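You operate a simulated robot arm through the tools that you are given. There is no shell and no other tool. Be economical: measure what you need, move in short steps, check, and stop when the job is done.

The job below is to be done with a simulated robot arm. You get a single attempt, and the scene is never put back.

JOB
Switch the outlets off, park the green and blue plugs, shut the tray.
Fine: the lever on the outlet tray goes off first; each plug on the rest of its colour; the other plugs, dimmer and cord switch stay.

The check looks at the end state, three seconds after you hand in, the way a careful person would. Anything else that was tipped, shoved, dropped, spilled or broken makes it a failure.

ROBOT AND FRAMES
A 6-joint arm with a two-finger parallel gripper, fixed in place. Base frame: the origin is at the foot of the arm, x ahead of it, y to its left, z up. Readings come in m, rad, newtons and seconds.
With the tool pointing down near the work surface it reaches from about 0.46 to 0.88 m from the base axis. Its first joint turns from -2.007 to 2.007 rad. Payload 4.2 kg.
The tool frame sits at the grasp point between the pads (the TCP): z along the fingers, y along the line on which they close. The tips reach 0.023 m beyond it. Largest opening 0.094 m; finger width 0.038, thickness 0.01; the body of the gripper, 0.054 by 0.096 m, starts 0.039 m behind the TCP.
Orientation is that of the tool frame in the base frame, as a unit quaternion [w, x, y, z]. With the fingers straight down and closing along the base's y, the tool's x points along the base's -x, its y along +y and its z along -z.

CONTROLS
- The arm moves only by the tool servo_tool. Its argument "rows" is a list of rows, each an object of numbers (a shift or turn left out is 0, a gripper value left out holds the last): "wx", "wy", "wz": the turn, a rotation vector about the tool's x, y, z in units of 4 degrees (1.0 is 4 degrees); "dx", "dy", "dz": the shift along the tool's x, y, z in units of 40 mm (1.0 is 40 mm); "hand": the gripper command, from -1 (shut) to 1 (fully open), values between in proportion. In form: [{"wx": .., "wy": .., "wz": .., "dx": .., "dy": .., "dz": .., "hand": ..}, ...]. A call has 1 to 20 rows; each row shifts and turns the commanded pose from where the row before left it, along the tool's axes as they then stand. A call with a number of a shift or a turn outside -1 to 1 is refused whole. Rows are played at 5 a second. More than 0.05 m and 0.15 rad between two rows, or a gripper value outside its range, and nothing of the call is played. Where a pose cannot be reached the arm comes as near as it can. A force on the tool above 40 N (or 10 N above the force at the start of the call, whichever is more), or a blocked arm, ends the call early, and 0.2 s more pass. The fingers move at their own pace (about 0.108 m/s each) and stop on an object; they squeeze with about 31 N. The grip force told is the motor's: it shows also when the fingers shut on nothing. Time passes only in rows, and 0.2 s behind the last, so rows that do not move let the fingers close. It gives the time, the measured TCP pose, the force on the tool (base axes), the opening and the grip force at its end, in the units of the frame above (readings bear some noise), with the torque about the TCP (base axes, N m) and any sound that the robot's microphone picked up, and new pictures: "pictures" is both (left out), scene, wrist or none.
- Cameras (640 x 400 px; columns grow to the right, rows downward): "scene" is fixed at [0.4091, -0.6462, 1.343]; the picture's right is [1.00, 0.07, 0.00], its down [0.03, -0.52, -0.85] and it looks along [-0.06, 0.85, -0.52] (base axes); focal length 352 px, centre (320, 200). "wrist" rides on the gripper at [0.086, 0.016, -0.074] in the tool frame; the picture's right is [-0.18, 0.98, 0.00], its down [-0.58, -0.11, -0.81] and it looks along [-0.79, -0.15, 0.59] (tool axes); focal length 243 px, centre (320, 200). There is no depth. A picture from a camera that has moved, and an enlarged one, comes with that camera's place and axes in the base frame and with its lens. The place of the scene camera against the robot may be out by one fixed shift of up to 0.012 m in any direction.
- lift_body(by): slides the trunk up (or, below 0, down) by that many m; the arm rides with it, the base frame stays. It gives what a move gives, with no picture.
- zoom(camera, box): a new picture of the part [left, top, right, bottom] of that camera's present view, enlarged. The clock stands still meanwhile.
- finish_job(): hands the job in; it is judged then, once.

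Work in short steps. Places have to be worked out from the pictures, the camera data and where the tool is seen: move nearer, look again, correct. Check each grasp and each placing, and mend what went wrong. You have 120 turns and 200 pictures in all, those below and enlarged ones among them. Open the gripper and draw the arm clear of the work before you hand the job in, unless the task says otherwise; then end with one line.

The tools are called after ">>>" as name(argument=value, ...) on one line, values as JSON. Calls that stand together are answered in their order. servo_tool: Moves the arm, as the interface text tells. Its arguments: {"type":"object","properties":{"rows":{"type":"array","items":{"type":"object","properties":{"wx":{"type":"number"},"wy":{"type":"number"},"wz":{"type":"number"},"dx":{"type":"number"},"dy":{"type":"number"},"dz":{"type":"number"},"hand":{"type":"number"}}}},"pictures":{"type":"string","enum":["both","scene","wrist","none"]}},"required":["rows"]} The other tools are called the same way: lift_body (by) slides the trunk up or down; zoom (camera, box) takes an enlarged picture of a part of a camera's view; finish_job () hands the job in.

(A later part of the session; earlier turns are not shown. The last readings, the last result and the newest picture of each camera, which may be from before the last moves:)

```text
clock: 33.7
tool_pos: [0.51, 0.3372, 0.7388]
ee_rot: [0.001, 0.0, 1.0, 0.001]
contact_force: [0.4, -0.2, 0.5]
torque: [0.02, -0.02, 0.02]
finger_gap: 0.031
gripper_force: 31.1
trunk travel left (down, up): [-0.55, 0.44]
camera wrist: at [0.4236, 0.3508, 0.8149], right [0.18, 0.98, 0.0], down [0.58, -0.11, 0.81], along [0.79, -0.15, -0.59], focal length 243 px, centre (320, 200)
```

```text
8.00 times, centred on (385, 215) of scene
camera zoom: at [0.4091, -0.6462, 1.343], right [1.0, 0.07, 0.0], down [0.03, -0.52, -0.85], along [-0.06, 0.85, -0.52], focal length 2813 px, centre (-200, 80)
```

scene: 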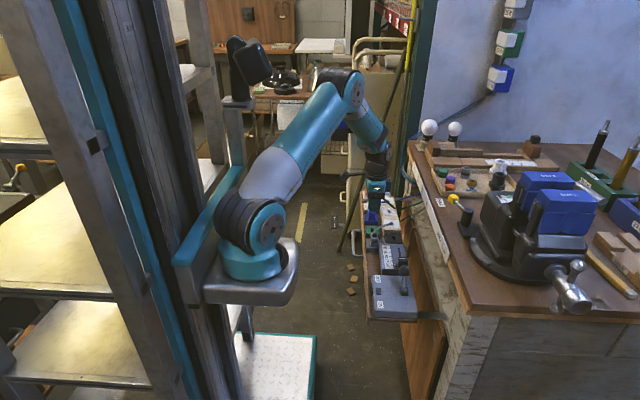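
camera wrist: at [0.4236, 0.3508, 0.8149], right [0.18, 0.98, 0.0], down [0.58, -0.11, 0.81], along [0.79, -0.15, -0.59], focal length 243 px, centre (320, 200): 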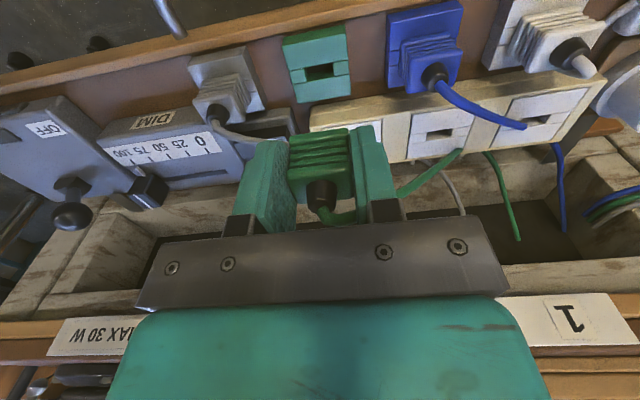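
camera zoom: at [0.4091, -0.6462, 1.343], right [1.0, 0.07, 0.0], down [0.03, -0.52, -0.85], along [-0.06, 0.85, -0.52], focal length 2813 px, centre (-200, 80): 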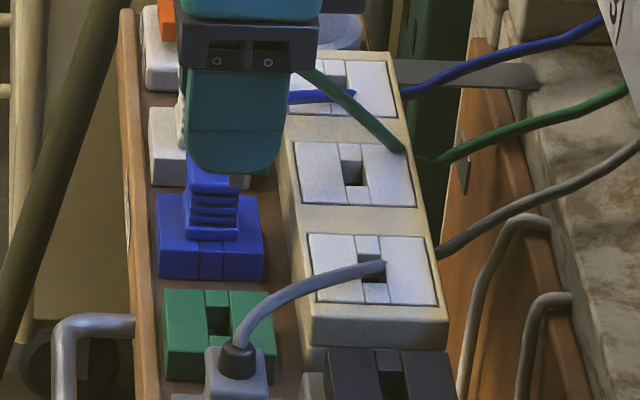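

Slot reads (0.513, 0.334). I gripped the green plug about 2 mm off in x, so tool x ≈0.5097 is right; y needs about -2.5 mm. I'll lower to just above and check.

>>> servo_tool(rows=[{"dy": -0.06, "dz": 0.6}, {"dz": 0.6}, {"dz": 0.17}, {}, {}], pictures="none")

>>> zoom(camera="wrist", box=[220, 0, 420, 240])

>>> zoom(camera="scene", box=[355, 190, 415, 240])

```text
clock: 34.9
tool_pos: [0.5098, 0.3332, 0.6866]
ee_rot: [0.0, 0.0, 1.0, 0.001]
contact_force: [0.1, 0.1, -0.5]
torque: [0.02, -0.01, 0.0]
finger_gap: 0.0311
gripper_force: 30.7
trunk travel left (down, up): [-0.55, 0.44]
```

```text
1.67 times, centred on (320, 120) of wrist
camera zoom: at [0.4232, 0.348, 0.7599], right [0.18, 0.98, 0.0], down [0.58, -0.11, 0.81], along [0.79, -0.15, -0.59], focal length 404 px, centre (320, 333)
```

zoom: 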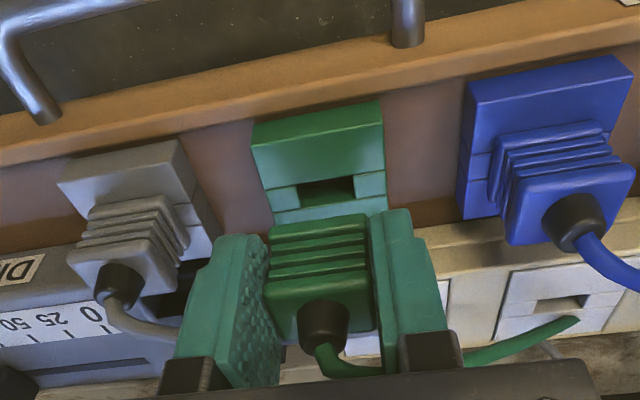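

```text
8.00 times, centred on (385, 215) of scene
camera zoom: at [0.4091, -0.6462, 1.343], right [1.0, 0.07, 0.0], down [0.03, -0.52, -0.85], along [-0.06, 0.85, -0.52], focal length 2813 px, centre (-200, 80)
```

zoom: 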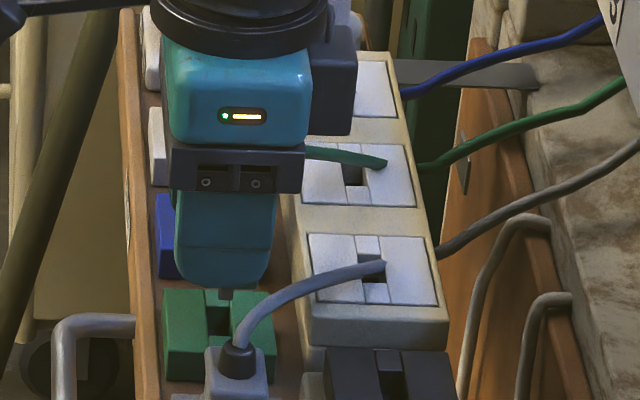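

Comparing with the blue insertion, I need about +1.8 mm in y and 2 mm towards -x. Correcting, then inserting gently.

>>> servo_tool(rows=[{"dx": 0.045, "dy": 0.045}, {"dz": 0.1}, {"dz": 0.1}, {"dz": 0.1}, {"dz": 0.1}, {"dz": 0.1}, {"dz": 0.1}, {"dz": 0.08}, {}])

>>> zoom(camera="scene", box=[355, 190, 415, 240])

```text
clock: 36.9
tool_pos: [0.5086, 0.335, 0.6567]
ee_rot: [0.002, 0.002, 1.0, 0.001]
contact_force: [14.0, -3.2, 1.5]
torque: [0.02, -0.19, 0.07]
finger_gap: 0.0311
gripper_force: 30.9
trunk travel left (down, up): [-0.55, 0.44]
camera wrist: at [0.4225, 0.3499, 0.7317], right [0.19, 0.98, 0.0], down [0.58, -0.11, 0.81], along [0.79, -0.15, -0.59], focal length 243 px, centre (320, 200)
```

scene: 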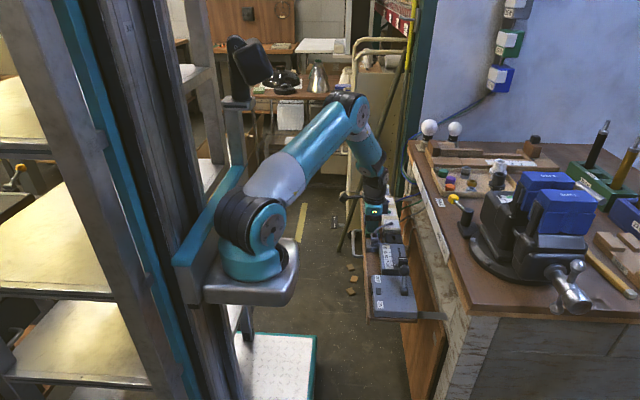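
wrist: 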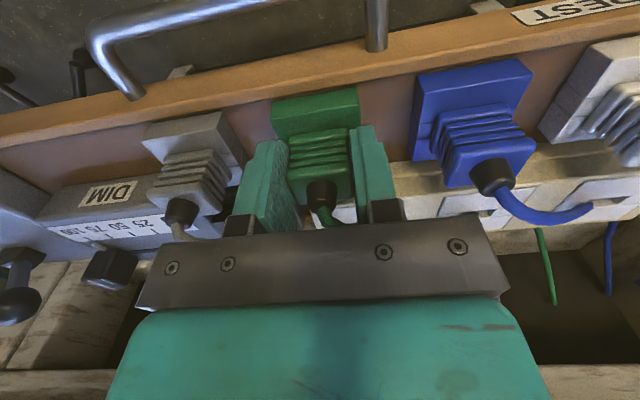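

```text
8.00 times, centred on (385, 215) of scene
camera zoom: at [0.4091, -0.6462, 1.343], right [1.0, 0.07, 0.0], down [0.03, -0.52, -0.85], along [-0.06, 0.85, -0.52], focal length 2813 px, centre (-200, 80)
```

zoom: 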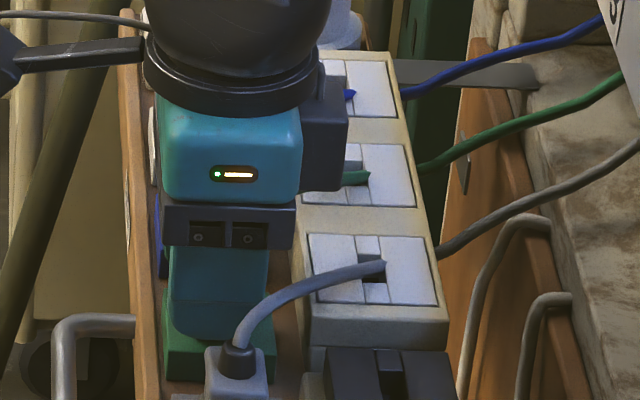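

In the slot, with a 14 N side load in x. I'll relieve that by moving towards +x and press to seat it.

>>> servo_tool(rows=[{"dx": -0.04}, {"dz": 0.04}, {"dz": 0.04}, {"dz": 0.03}, {}], pictures="none")

```text
clock: 37.9
tool_pos: [0.5086, 0.3354, 0.6553]
ee_rot: [0.001, 0.001, 1.0, 0.002]
contact_force: [-3.7, -11.9, 21.0]
torque: [-0.24, 0.03, 0.02]
finger_gap: 0.0312
gripper_force: 30.9
trunk travel left (down, up): [-0.55, 0.44]
stopped in row 4: the force on the tool passed its limit at 42 N (the readings are from after the stop); the commanded pose is now the measured one
```

It's seated at the expected depth. Release, rise and inspect.

>>> servo_tool(rows=[{"dz": -0.05}, {"hand": 0.28}, {}, {"dz": -0.4}, {"dz": -0.8}, {"dz": -0.8}, {"dz": -0.8}, {}])

>>> zoom(camera="scene", box=[345, 175, 435, 255])

>>> zoom(camera="wrist", box=[160, 0, 560, 240])

```text
clock: 39.6
tool_pos: [0.5087, 0.3372, 0.7688]
ee_rot: [0.0, 0.0, 1.0, 0.0]
contact_force: [-0.4, 0.1, -1.0]
torque: [0.02, 0.02, -0.03]
finger_gap: 0.0601
gripper_force: 0.0
trunk travel left (down, up): [-0.55, 0.44]
camera wrist: at [0.4216, 0.3517, 0.8444], right [0.18, 0.98, 0.0], down [0.58, -0.11, 0.81], along [0.79, -0.15, -0.59], focal length 243 px, centre (320, 200)
```

scene: 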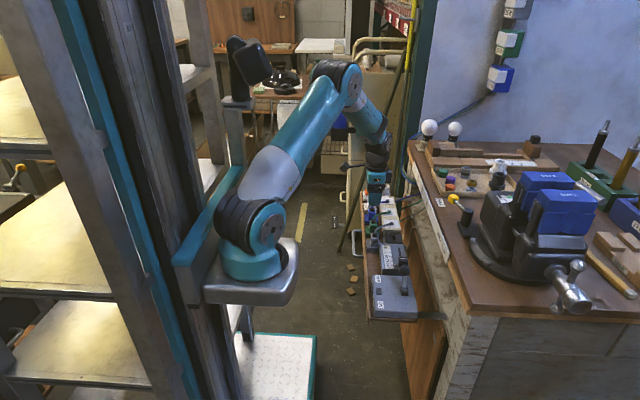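
wrist: 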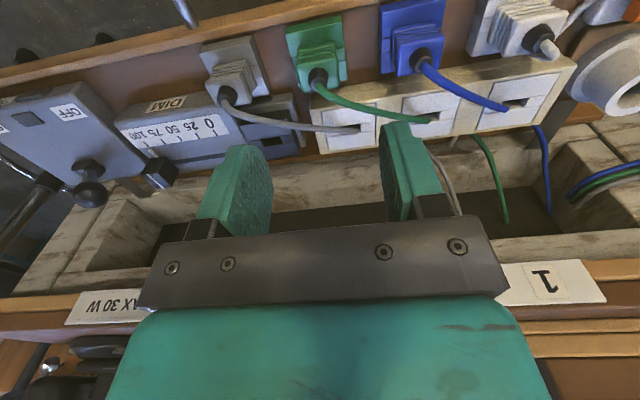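

```text
5.00 times, centred on (390, 215) of scene
camera zoom: at [0.4091, -0.6462, 1.343], right [1.0, 0.07, 0.0], down [0.03, -0.52, -0.85], along [-0.06, 0.85, -0.52], focal length 1758 px, centre (-30, 125)
```

zoom: 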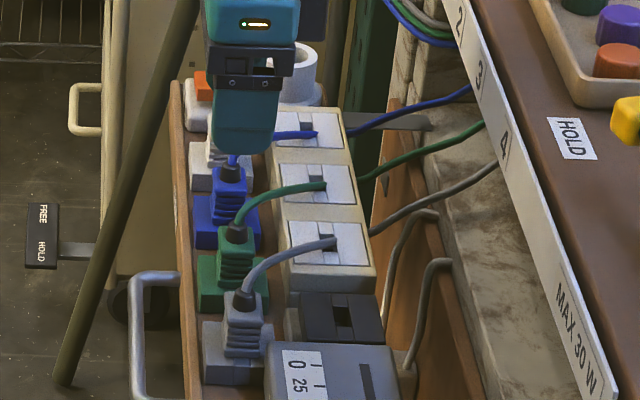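

```text
1.60 times, centred on (360, 120) of wrist
camera zoom: at [0.4216, 0.3517, 0.8444], right [0.18, 0.98, 0.0], down [0.58, -0.11, 0.81], along [0.79, -0.15, -0.59], focal length 388 px, centre (256, 328)
```

zoom: 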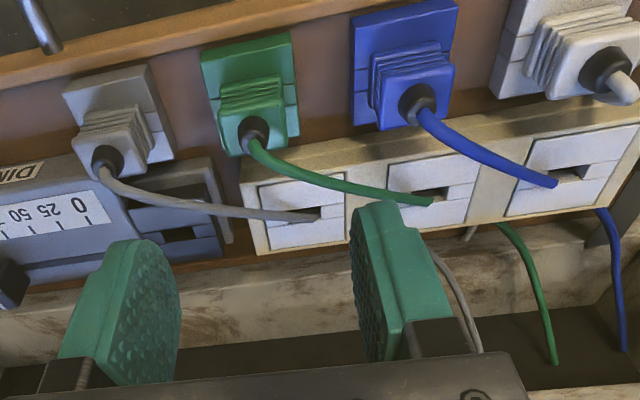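

Both plugs are parked and the lever is OFF. The handle reads at about y 0.23–0.37, z≈0.604, with the front panel at x≈0.475. I'll move back to -x with the fingers closed to see the handle before pushing.

>>> servo_tool(rows=[{"dz": -0.5, "hand": -1}, {"dx": 1, "dy": -0.3}, {"dx": 1, "dy": -0.3}, {"dx": 0.8, "dy": -0.3}, {}])

```text
clock: 40.9
tool_pos: [0.3978, 0.3004, 0.7898]
ee_rot: [0.002, 0.0, 1.0, 0.002]
contact_force: [-1.1, -0.9, -0.3]
torque: [-0.01, 0.03, 0.0]
finger_gap: 0.0001
gripper_force: 30.9
trunk travel left (down, up): [-0.55, 0.44]
camera wrist: at [0.3101, 0.3144, 0.8647], right [0.18, 0.98, 0.0], down [0.58, -0.11, 0.81], along [0.79, -0.15, -0.59], focal length 243 px, centre (320, 200)
```

scene: 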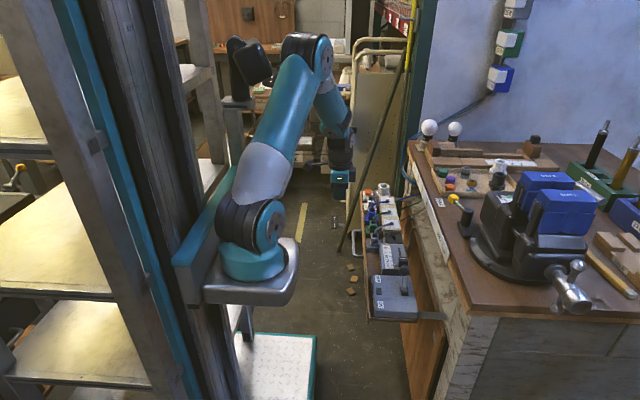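
wrist: 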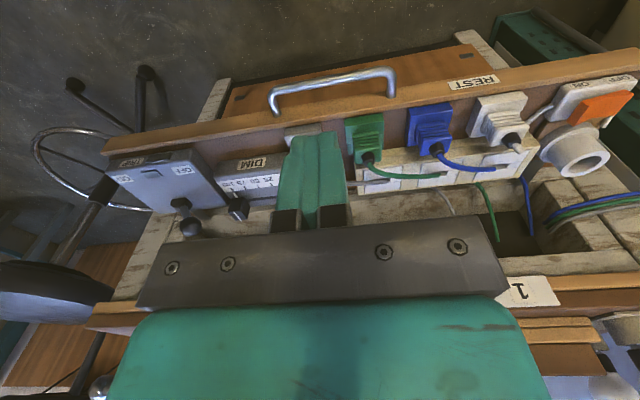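

>>> zoom(camera="wrist", box=[90, 20, 520, 240])

>>> zoom(camera="scene", box=[330, 170, 470, 340])

```text
1.49 times, centred on (305, 130) of wrist
camera zoom: at [0.3101, 0.3144, 0.8647], right [0.18, 0.98, 0.0], down [0.58, -0.11, 0.81], along [0.79, -0.15, -0.59], focal length 361 px, centre (342, 304)
```

zoom: 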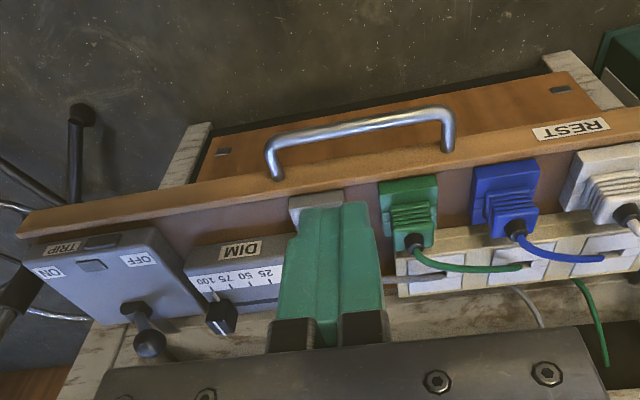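

```text
2.35 times, centred on (400, 255) of scene
camera zoom: at [0.4091, -0.6462, 1.343], right [1.0, 0.07, 0.0], down [0.03, -0.52, -0.85], along [-0.06, 0.85, -0.52], focal length 827 px, centre (132, 71)
```

zoom: 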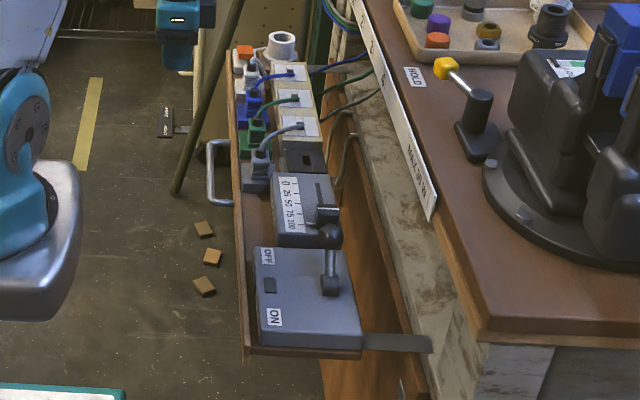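

Handle bar is at about (0.438, y 0.23–0.37, z 0.61). I'll descend in front of its middle at x≈0.395 with a small forward tilt of the fingers.

>>> servo_tool(rows=[{"dz": 1}, {"dz": 1}, {"dz": 1}, {"dz": 0.7}, {"dz": 0.7}, {"wy": -1}, {"wy": -1}, {}])

```text
clock: 42.6
tool_pos: [0.3969, 0.2991, 0.6125]
ee_rot: [0.07, 0.0, 0.998, 0.002]
contact_force: [-0.2, -0.8, -0.6]
torque: [-0.04, 0.01, -0.03]
finger_gap: 0.0
gripper_force: 31.1
trunk travel left (down, up): [-0.55, 0.44]
camera wrist: at [0.3019, 0.3147, 0.6744], right [0.18, 0.98, 0.03], down [0.46, -0.11, 0.88], along [0.87, -0.15, -0.47], focal length 243 px, centre (320, 200)
```

scene: 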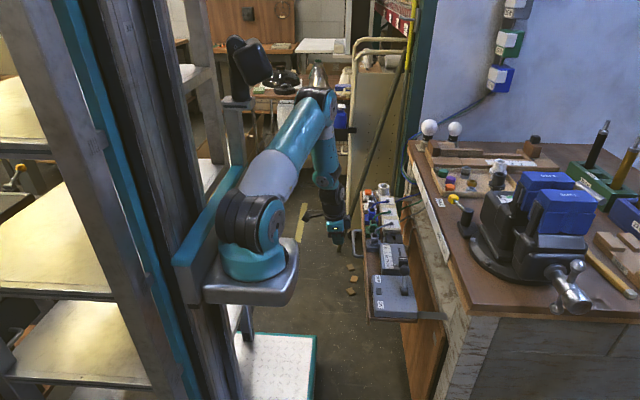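
wrist: 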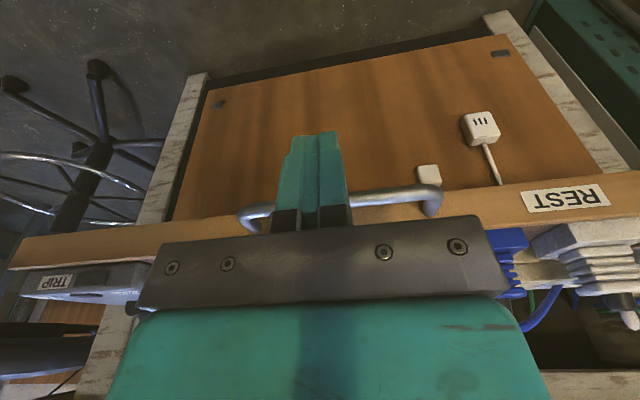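

The fingers are in front of the handle's middle. I'll push along +x gently and watch the force.

>>> servo_tool(rows=[{"dx": -0.15, "dz": 0.021}, {"dx": -0.12, "dz": 0.017}, {"dx": -0.12, "dz": 0.017}, {"dx": -0.12, "dz": 0.017}, {"dx": -0.12, "dz": 0.017}, {"dx": -0.12, "dz": 0.017}, {"dx": -0.12, "dz": 0.017}, {"dx": -0.12, "dz": 0.017}, {"dx": -0.12, "dz": 0.017}, {"dx": -0.12, "dz": 0.017}])

```text
clock: 44.9
tool_pos: [0.449, 0.3, 0.6132]
ee_rot: [0.071, 0.0, 0.997, 0.002]
contact_force: [-2.8, 0.5, 1.6]
torque: [0.03, 0.06, 0.03]
finger_gap: 0.0001
gripper_force: 31.2
trunk travel left (down, up): [-0.55, 0.44]
camera wrist: at [0.3514, 0.3144, 0.6748], right [0.18, 0.98, 0.03], down [0.46, -0.11, 0.88], along [0.87, -0.15, -0.47], focal length 243 px, centre (320, 200)
```

scene: 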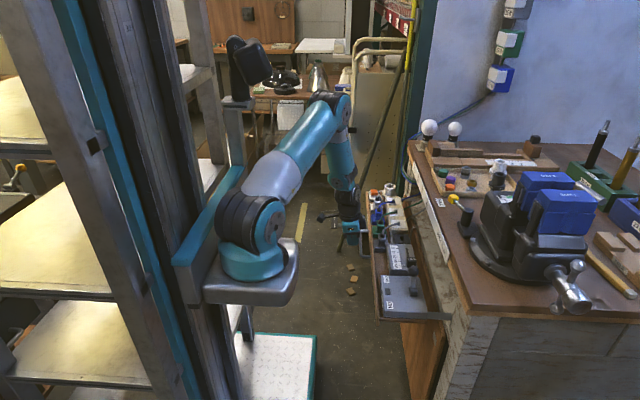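
wrist: 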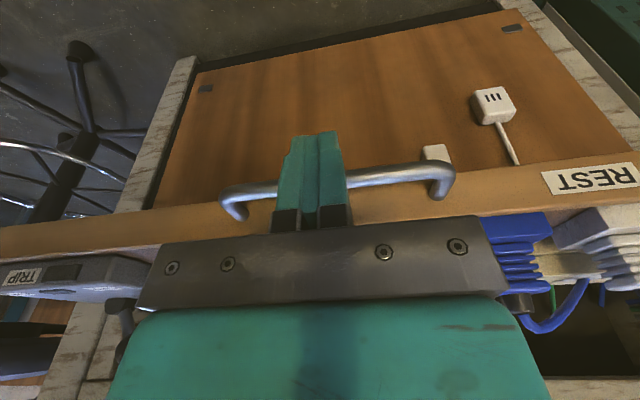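

The tray is sliding at about 3 N. Continue in the same way.

>>> servo_tool(rows=[{"dx": -0.18, "dz": 0.025}, {"dx": -0.18, "dz": 0.025}, {"dx": -0.18, "dz": 0.025}, {"dx": -0.18, "dz": 0.025}, {"dx": -0.18, "dz": 0.025}, {"dx": -0.18, "dz": 0.025}, {"dx": -0.18, "dz": 0.025}, {"dx": -0.18, "dz": 0.025}, {"dx": -0.18, "dz": 0.025}])

>>> zoom(camera="scene", box=[330, 170, 470, 340])

```text
clock: 46.9
tool_pos: [0.5133, 0.2988, 0.6136]
ee_rot: [0.071, -0.001, 0.997, 0.002]
contact_force: [-1.5, -0.5, 0.3]
torque: [-0.01, 0.06, -0.03]
finger_gap: 0.0001
gripper_force: 30.9
trunk travel left (down, up): [-0.55, 0.44]
camera wrist: at [0.4174, 0.3142, 0.6748], right [0.18, 0.98, 0.03], down [0.46, -0.11, 0.88], along [0.87, -0.15, -0.47], focal length 243 px, centre (320, 200)
```

scene: 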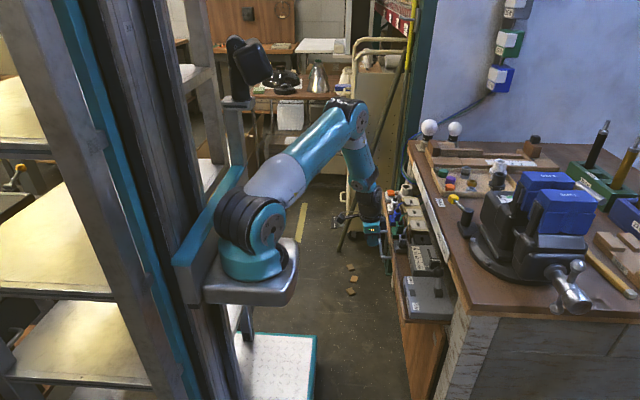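
wrist: 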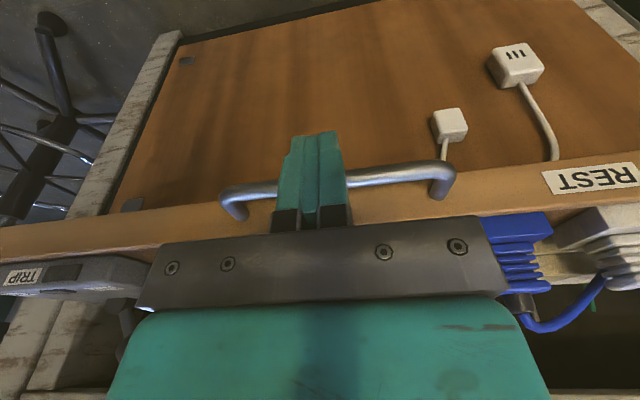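

```text
2.35 times, centred on (400, 255) of scene
camera zoom: at [0.4091, -0.6462, 1.343], right [1.0, 0.07, 0.0], down [0.03, -0.52, -0.85], along [-0.06, 0.85, -0.52], focal length 827 px, centre (132, 71)
```

zoom: 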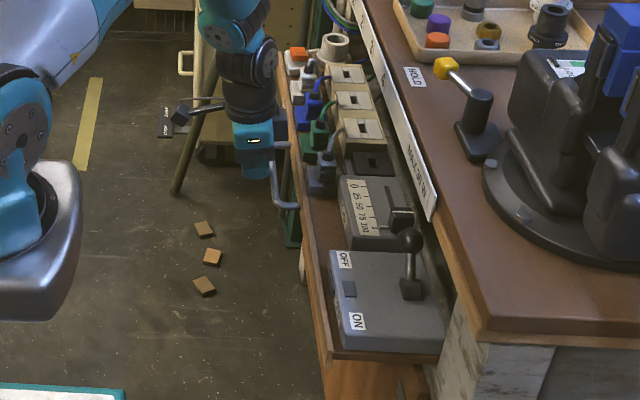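

All good and moving freely. Continue; the call will stop on the end-stop force.

>>> servo_tool(rows=[{"dx": -0.15, "dz": 0.021}, {"dx": -0.15, "dz": 0.021}, {"dx": -0.15, "dz": 0.021}, {"dx": -0.15, "dz": 0.021}, {"dx": -0.15, "dz": 0.021}, {"dx": -0.15, "dz": 0.021}, {"dx": -0.15, "dz": 0.021}, {"dx": -0.15, "dz": 0.021}, {"dx": -0.12, "dz": 0.017}])

>>> zoom(camera="scene", box=[330, 170, 470, 340])

```text
clock: 48.9
tool_pos: [0.5671, 0.2976, 0.6131]
ee_rot: [0.071, 0.0, 0.997, 0.001]
contact_force: [-1.4, 0.8, -0.1]
torque: [-0.02, 0.02, -0.02]
finger_gap: 0.0002
gripper_force: 30.8
trunk travel left (down, up): [-0.55, 0.44]
camera wrist: at [0.4703, 0.3131, 0.6748], right [0.18, 0.98, 0.03], down [0.46, -0.11, 0.88], along [0.87, -0.15, -0.47], focal length 243 px, centre (320, 200)
```

scene: 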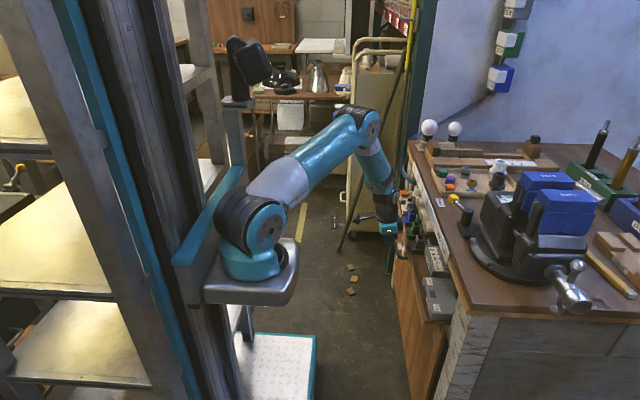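
wrist: 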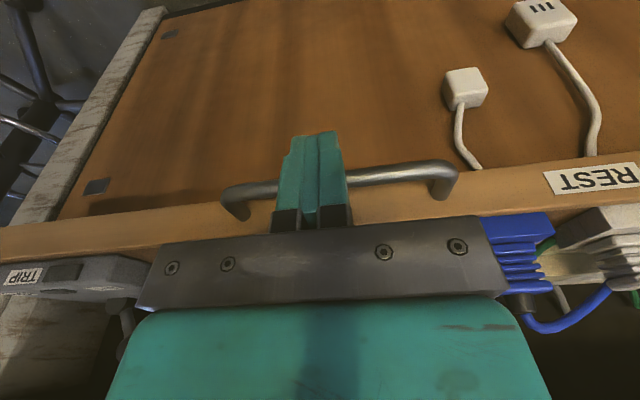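

```text
2.35 times, centred on (400, 255) of scene
camera zoom: at [0.4091, -0.6462, 1.343], right [1.0, 0.07, 0.0], down [0.03, -0.52, -0.85], along [-0.06, 0.85, -0.52], focal length 827 px, centre (132, 71)
```

zoom: 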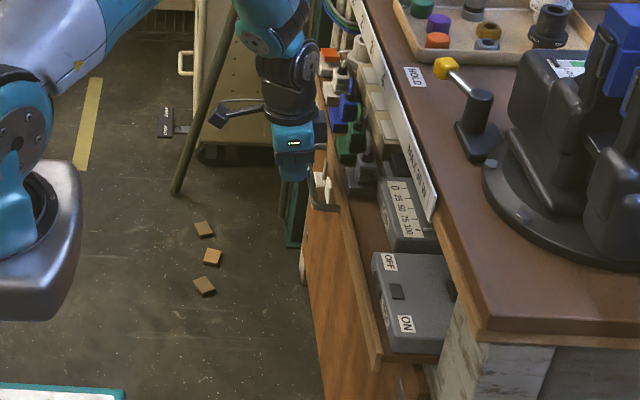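

Nearly shut. Continue with smaller steps until it meets the stop.

>>> servo_tool(rows=[{"dx": -0.1, "dz": 0.014}, {"dx": -0.1, "dz": 0.014}, {"dx": -0.1, "dz": 0.014}, {"dx": -0.1, "dz": 0.014}, {"dx": -0.1, "dz": 0.014}, {"dx": -0.1, "dz": 0.014}])

>>> zoom(camera="scene", box=[360, 170, 480, 340])

```text
clock: 50.2
tool_pos: [0.5883, 0.2989, 0.6131]
ee_rot: [0.069, -0.001, 0.998, 0.0]
contact_force: [-15.5, -2.0, 3.4]
torque: [-0.1, 0.21, -0.02]
finger_gap: 0.0
gripper_force: 30.5
trunk travel left (down, up): [-0.55, 0.44]
camera wrist: at [0.4923, 0.3141, 0.6753], right [0.18, 0.98, 0.03], down [0.47, -0.11, 0.88], along [0.87, -0.14, -0.48], focal length 243 px, centre (320, 200)
```

scene: 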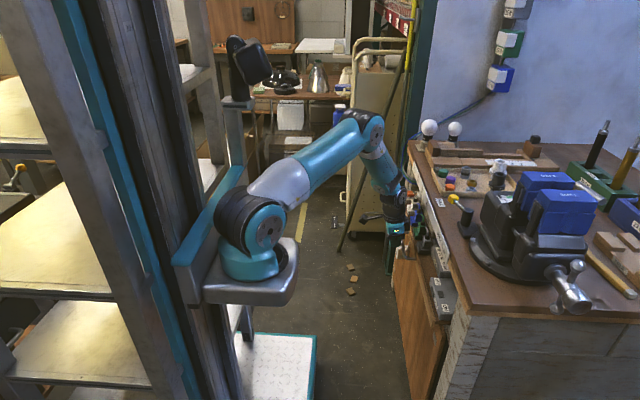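
wrist: 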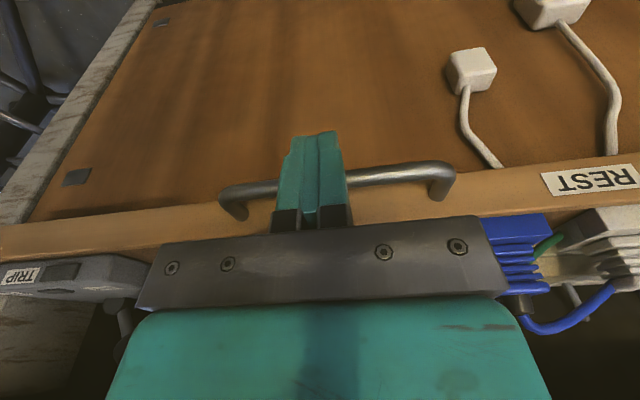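

```text
2.35 times, centred on (420, 255) of scene
camera zoom: at [0.4091, -0.6462, 1.343], right [1.0, 0.07, 0.0], down [0.03, -0.52, -0.85], along [-0.06, 0.85, -0.52], focal length 827 px, centre (85, 71)
```

zoom: 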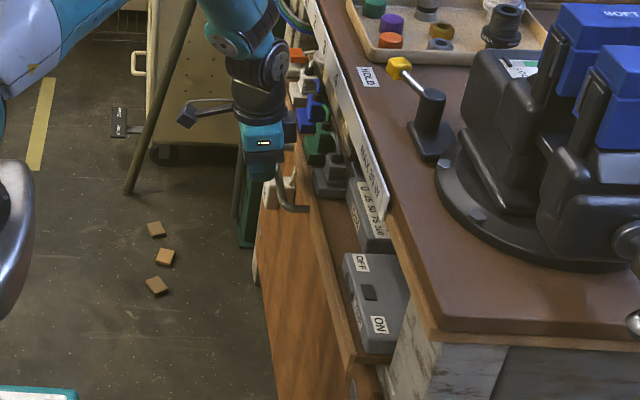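

Resistance rose to 15 N, so this is likely the end stop. I'll press slightly further to confirm.

>>> servo_tool(rows=[{"dx": -0.05, "dz": 0.007}, {"dx": -0.05, "dz": 0.007}, {"dx": -0.05, "dz": 0.007}, {"dx": -0.05, "dz": 0.007}, {}], pictures="none")

```text
clock: 50.8
tool_pos: [0.5883, 0.3001, 0.6104]
ee_rot: [0.064, -0.005, 0.998, 0.0]
contact_force: [-8.0, 2.0, 1.7]
torque: [0.08, 0.12, 0.05]
finger_gap: 0.0
gripper_force: 31.0
trunk travel left (down, up): [-0.55, 0.44]
stopped in row 2: the force on the tool passed its limit at 43 N (the readings are from after the stop); the commanded pose is now the measured one
```

It's a hard stop. I'll back away from the handle and inspect how the tray sits.

>>> servo_tool(rows=[{"dx": 0.5, "dz": -0.07}, {"dx": 1, "dz": -0.14}, {"dx": 1, "dz": -0.14}, {"dx": 0.8, "dz": -0.1}, {"dz": -0.8}, {}])

>>> zoom(camera="scene", box=[380, 180, 480, 340])

>>> zoom(camera="wrist", box=[0, 60, 640, 300])

```text
clock: 52.2
tool_pos: [0.4519, 0.2998, 0.6454]
ee_rot: [0.065, -0.004, 0.998, -0.001]
contact_force: [0.3, 0.4, -0.8]
torque: [-0.01, -0.03, -0.01]
finger_gap: 0.0001
gripper_force: 30.7
trunk travel left (down, up): [-0.55, 0.44]
camera wrist: at [0.3561, 0.3136, 0.7077], right [0.18, 0.98, 0.02], down [0.47, -0.11, 0.88], along [0.86, -0.14, -0.48], focal length 243 px, centre (320, 200)
```

scene: 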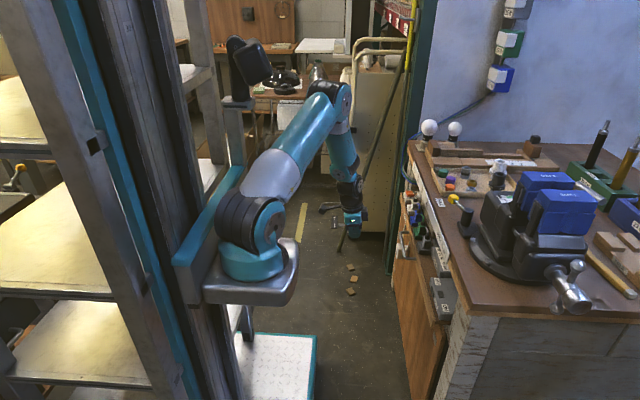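
wrist: 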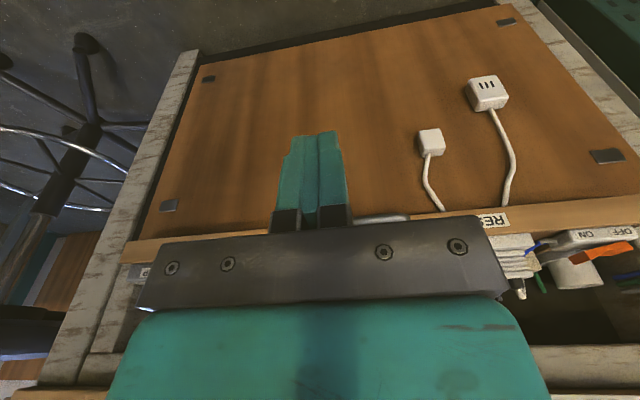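

```text
2.50 times, centred on (430, 260) of scene
camera zoom: at [0.4091, -0.6462, 1.343], right [1.0, 0.07, 0.0], down [0.03, -0.52, -0.85], along [-0.06, 0.85, -0.52], focal length 879 px, centre (45, 50)
```

zoom: 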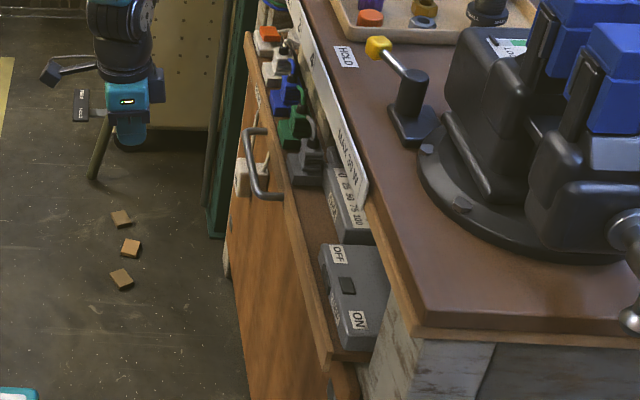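

```text
1.00 times, centred on (320, 180) of wrist (not enlarged: the box is as wide or as high as the picture)
camera zoom: at [0.3561, 0.3136, 0.7077], right [0.18, 0.98, 0.02], down [0.47, -0.11, 0.88], along [0.86, -0.14, -0.48], focal length 243 px, centre (320, 220)
```

zoom: 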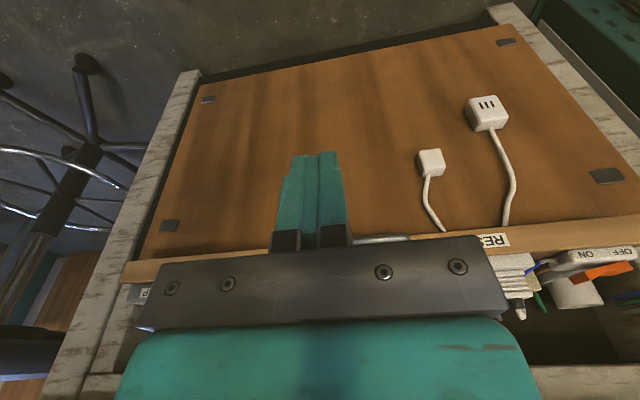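

I'll look more closely at the panel against the bench posts at the near end to confirm that it's fully shut and not skewed.

>>> servo_tool(rows=[{"dz": -1, "dy": -0.5}, {"dz": -1, "dy": -0.5}, {"dy": -1}, {"dy": -1}, {"dy": -1}, {"dy": -1}, {}], pictures="wrist")

>>> zoom(camera="scene", box=[400, 260, 480, 340])

>>> zoom(camera="scene", box=[390, 180, 460, 260])

```text
clock: 53.8
tool_pos: [0.4431, 0.0991, 0.7228]
ee_rot: [0.065, -0.004, 0.998, 0.0]
contact_force: [0.5, 0.5, -0.5]
torque: [0.02, 0.01, -0.03]
finger_gap: 0.0001
gripper_force: 30.5
trunk travel left (down, up): [-0.55, 0.44]
camera wrist: at [0.3485, 0.1131, 0.7855], right [0.18, 0.98, 0.02], down [0.47, -0.11, 0.88], along [0.86, -0.14, -0.48], focal length 243 px, centre (320, 200)
```

wrist: 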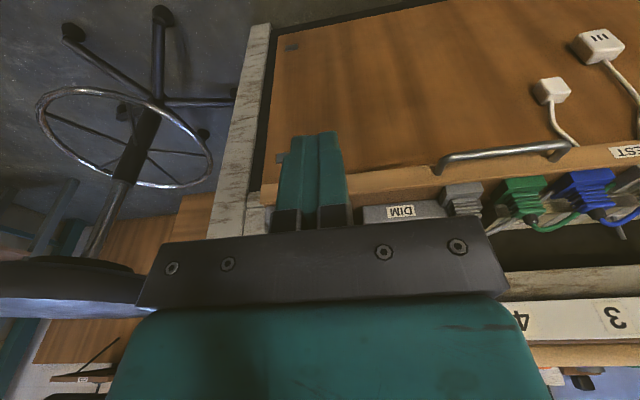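

```text
5.00 times, centred on (440, 300) of scene
camera zoom: at [0.4091, -0.6462, 1.343], right [1.0, 0.07, 0.0], down [0.03, -0.52, -0.85], along [-0.06, 0.85, -0.52], focal length 1758 px, centre (-280, -300)
```

zoom: 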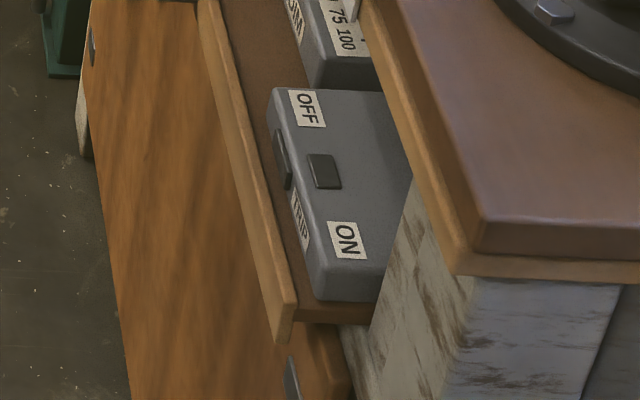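

```text
5.00 times, centred on (425, 220) of scene
camera zoom: at [0.4091, -0.6462, 1.343], right [1.0, 0.07, 0.0], down [0.03, -0.52, -0.85], along [-0.06, 0.85, -0.52], focal length 1758 px, centre (-205, 100)
```

zoom: 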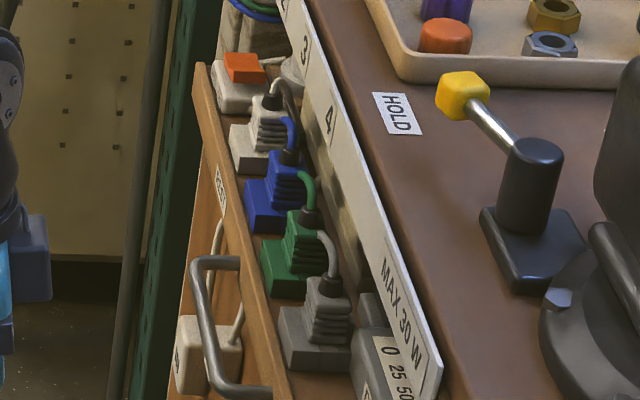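

The panel is parallel (x≈0.65 at both ends) and stands right in front of the cabinet board. I'll zoom into the wrist view to see whether the panel actually touches the board.

>>> zoom(camera="wrist", box=[200, 120, 320, 240])

>>> zoom(camera="wrist", box=[340, 110, 640, 260])

```text
3.33 times, centred on (260, 180) of wrist
camera zoom: at [0.3485, 0.1131, 0.7855], right [0.18, 0.98, 0.02], down [0.47, -0.11, 0.88], along [0.86, -0.14, -0.48], focal length 809 px, centre (520, 267)
```

zoom: 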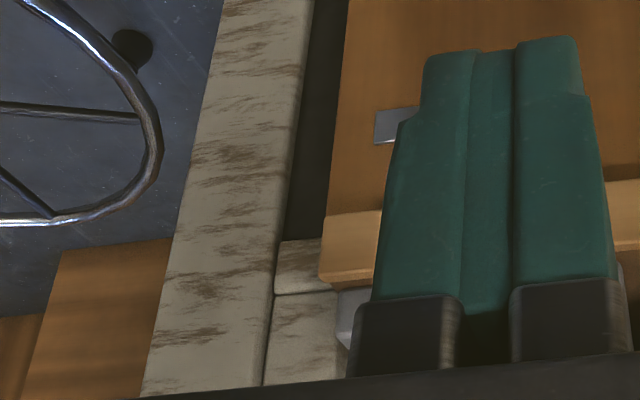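

```text
2.13 times, centred on (490, 185) of wrist
camera zoom: at [0.3485, 0.1131, 0.7855], right [0.18, 0.98, 0.02], down [0.47, -0.11, 0.88], along [0.86, -0.14, -0.48], focal length 518 px, centre (-43, 232)
```

zoom: 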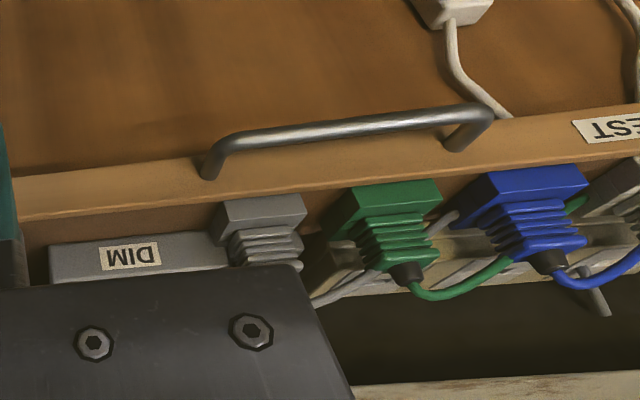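

>>> zoom(camera="scene", box=[444, 310, 484, 350])

>>> zoom(camera="scene", box=[385, 180, 425, 210])

```text
10.00 times, centred on (464, 330) of scene
camera zoom: at [0.4091, -0.6462, 1.343], right [1.0, 0.07, 0.0], down [0.03, -0.52, -0.85], along [-0.06, 0.85, -0.52], focal length 3516 px, centre (-1120, -1100)
```

zoom: 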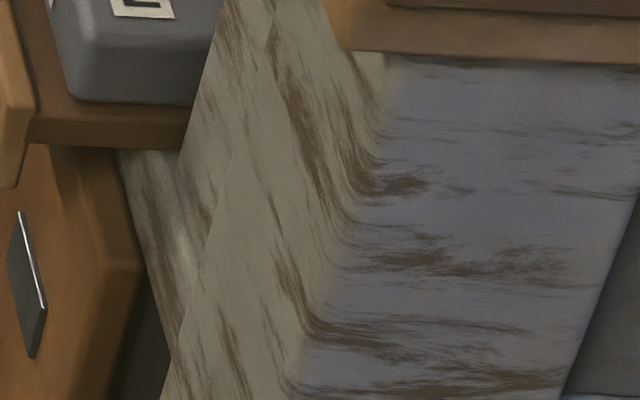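

```text
13.33 times, centred on (405, 195) of scene
camera zoom: at [0.4091, -0.6462, 1.343], right [1.0, 0.07, 0.0], down [0.03, -0.52, -0.85], along [-0.06, 0.85, -0.52], focal length 4688 px, centre (-813, 267)
```

zoom: 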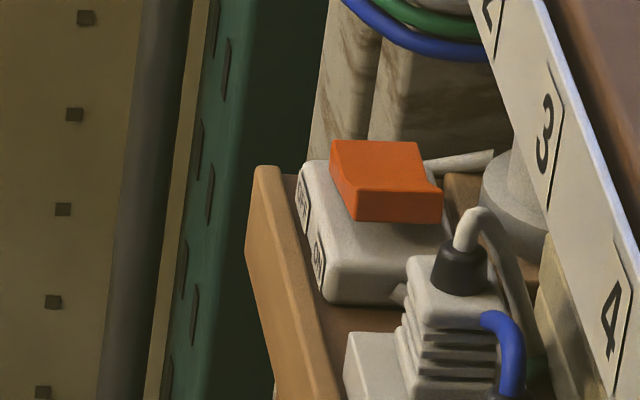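

The panel may still be about 1 cm short of the board, so I want to rule out something like the lever catching. I'll shift to -y and look into the cavity at the lever and dimmer.

>>> servo_tool(rows=[{"dx": -1, "dy": -1}, {"dy": -1}, {"dy": -1}, {"dy": -1}, {"dy": -1, "dz": 0.5}, {}], pictures="wrist")

>>> zoom(camera="wrist", box=[330, 60, 640, 260])

```text
refused: row 1 steps farther than a row can; nothing moved
```

```text
2.00 times, centred on (485, 160) of wrist
camera zoom: at [0.3485, 0.1131, 0.7855], right [0.18, 0.98, 0.02], down [0.47, -0.11, 0.88], along [0.86, -0.14, -0.48], focal length 485 px, centre (-10, 280)
```

zoom: 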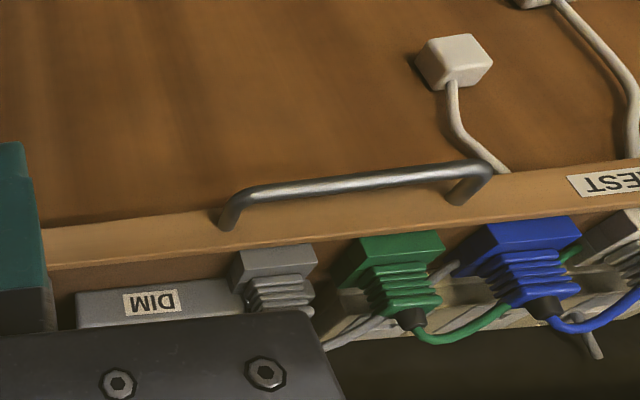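

The first row was too long a step; redo it with shorter ones.

>>> servo_tool(rows=[{"dx": -0.8, "dy": -0.8}, {"dy": -1}, {"dy": -1}, {"dy": -1}, {"dy": -1, "dz": 0.5}, {}], pictures="wrist")

>>> zoom(camera="wrist", box=[330, 60, 640, 260])

```text
clock: 55.2
tool_pos: [0.5025, -0.0861, 0.7004]
ee_rot: [0.065, -0.003, 0.998, 0.0]
contact_force: [-0.2, 1.9, -0.5]
torque: [-0.01, -0.03, -0.01]
finger_gap: 0.0
gripper_force: 30.8
out of reach, approached as far as the arm can: row 3, 4
trunk travel left (down, up): [-0.55, 0.44]
camera wrist: at [0.4081, -0.0716, 0.763], right [0.18, 0.98, 0.02], down [0.47, -0.11, 0.88], along [0.86, -0.14, -0.48], focal length 243 px, centre (320, 200)
```

wrist: 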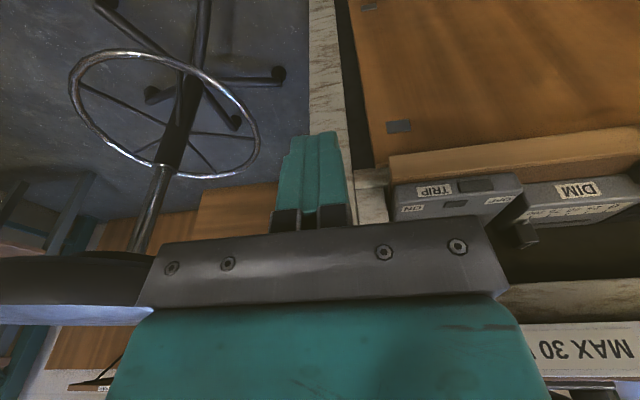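

```text
2.00 times, centred on (485, 160) of wrist
camera zoom: at [0.4081, -0.0716, 0.763], right [0.18, 0.98, 0.02], down [0.47, -0.11, 0.88], along [0.86, -0.14, -0.48], focal length 485 px, centre (-10, 280)
```

zoom: 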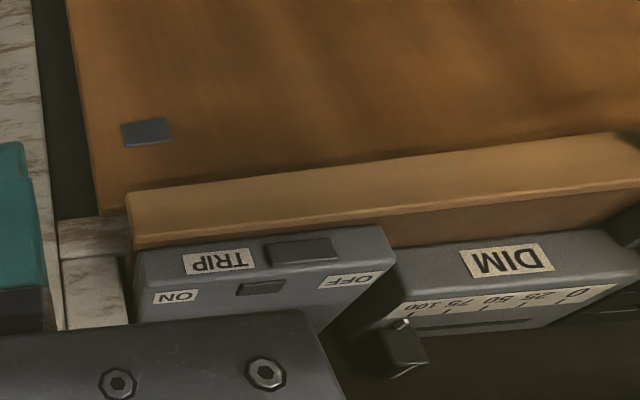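

The panel still looks a little proud of the board below it, so I'll check the "HOLD" lever and the labels for anything that locks the tray before pushing again.

>>> zoom(camera="scene", box=[420, 170, 500, 240])

>>> zoom(camera="scene", box=[390, 150, 450, 290])

```text
5.71 times, centred on (460, 205) of scene
camera zoom: at [0.4091, -0.6462, 1.343], right [1.0, 0.07, 0.0], down [0.03, -0.52, -0.85], along [-0.06, 0.85, -0.52], focal length 2009 px, centre (-480, 171)
```

zoom: 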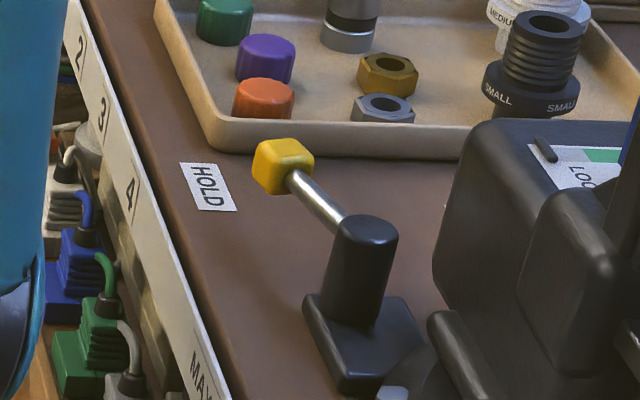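

```text
2.86 times, centred on (420, 220) of scene
camera zoom: at [0.4091, -0.6462, 1.343], right [1.0, 0.07, 0.0], down [0.03, -0.52, -0.85], along [-0.06, 0.85, -0.52], focal length 1005 px, centre (34, 143)
```

zoom: 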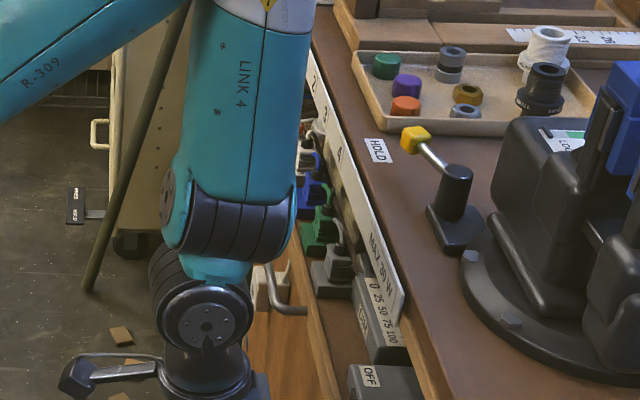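

The HOLD lever belongs to the vise, not the tray. I'll go back to the handle and press again to test whether it's really at its end.

>>> servo_tool(rows=[{"dy": 1}, {"dy": 1}, {"dy": 1}, {"dy": 1}, {"dy": 1}, {"dy": 1}, {"dy": 1}, {"dy": 1}, {"dy": 1}, {"dy": 0.65}, {"dz": 1}, {"dz": 1}, {"dz": 0.2}, {}], pictures="wrist")

```text
clock: 58.2
tool_pos: [0.5133, 0.3013, 0.6158]
ee_rot: [0.065, -0.003, 0.998, 0.0]
contact_force: [0.5, -0.5, 0.3]
torque: [-0.03, -0.01, -0.02]
finger_gap: 0.0
gripper_force: 31.2
trunk travel left (down, up): [-0.55, 0.44]
camera wrist: at [0.4184, 0.3156, 0.6779], right [0.18, 0.98, 0.02], down [0.47, -0.11, 0.88], along [0.86, -0.14, -0.48], focal length 243 px, centre (320, 200)
```

wrist: 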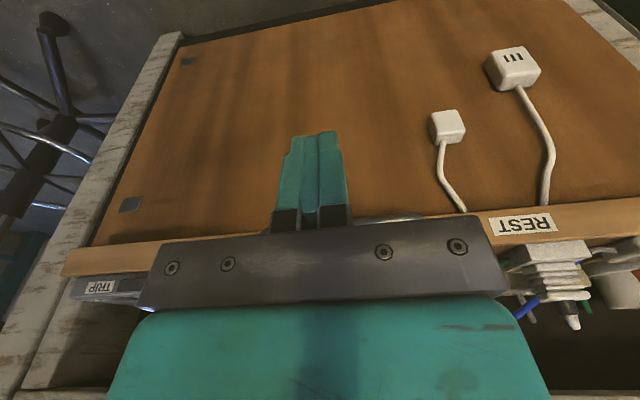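

>>> servo_tool(rows=[{"dx": -0.3, "dz": 0.04}, {"dx": -0.3, "dz": 0.04}, {"dx": -0.3, "dz": 0.04}, {"dx": -0.3, "dz": 0.04}, {"dx": -0.3, "dz": 0.04}, {"dx": -0.2, "dz": 0.026}, {"dx": -0.08, "dz": 0.01}, {"dx": -0.08, "dz": 0.01}, {"dx": -0.05, "dz": 0.007}, {"dx": -0.05, "dz": 0.007}, {"dx": -0.05, "dz": 0.007}, {"dx": -0.05, "dz": 0.007}, {"dx": -0.05, "dz": 0.007}], pictures="wrist")

```text
clock: 60.6
tool_pos: [0.5885, 0.303, 0.6131]
ee_rot: [0.059, -0.006, 0.998, -0.002]
contact_force: [-7.7, 1.6, 2.1]
torque: [0.04, 0.07, 0.0]
finger_gap: 0.0
gripper_force: 31.0
trunk travel left (down, up): [-0.55, 0.44]
stopped in row 11: the force on the tool passed its limit at 43 N (the readings are from after the stop); the commanded pose is now the measured one
camera wrist: at [0.4936, 0.3157, 0.6767], right [0.17, 0.99, 0.02], down [0.48, -0.1, 0.87], along [0.86, -0.14, -0.49], focal length 243 px, centre (320, 200)
```

wrist: 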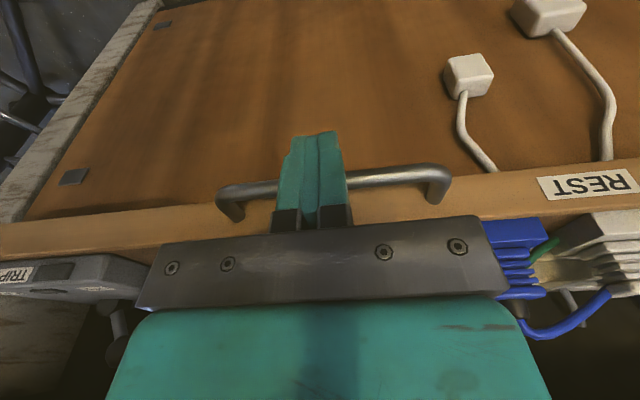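

Same hard stop at exactly the same place. One last zoom around the lever to rule out an obstruction.

>>> zoom(camera="wrist", box=[0, 180, 160, 400])

>>> zoom(camera="wrist", box=[480, 160, 640, 400])

```text
1.82 times, centred on (80, 290) of wrist
camera zoom: at [0.4936, 0.3157, 0.6767], right [0.17, 0.99, 0.02], down [0.48, -0.1, 0.87], along [0.86, -0.14, -0.49], focal length 441 px, centre (756, 36)
```

zoom: 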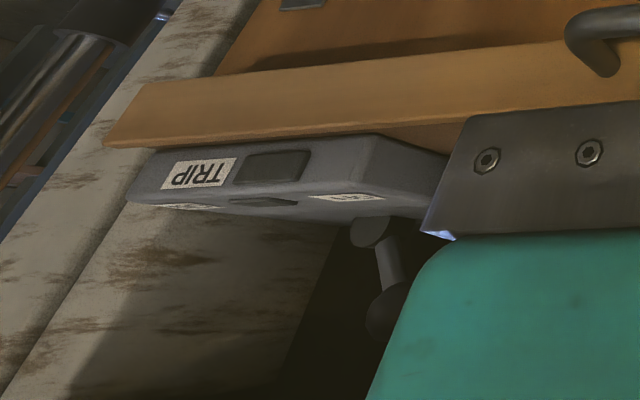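

```text
1.67 times, centred on (560, 280) of wrist
camera zoom: at [0.4936, 0.3157, 0.6767], right [0.17, 0.99, 0.02], down [0.48, -0.1, 0.87], along [0.86, -0.14, -0.49], focal length 404 px, centre (-80, 67)
```

zoom: 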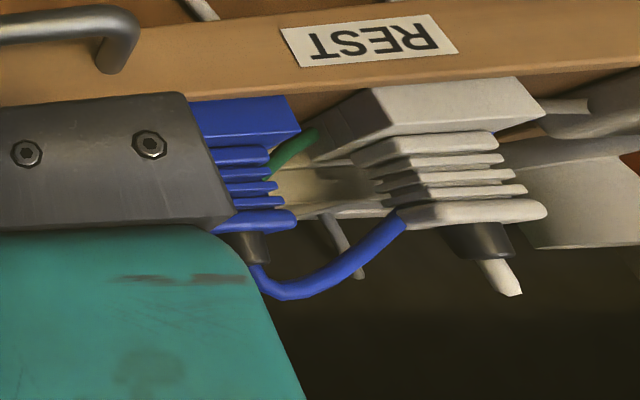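

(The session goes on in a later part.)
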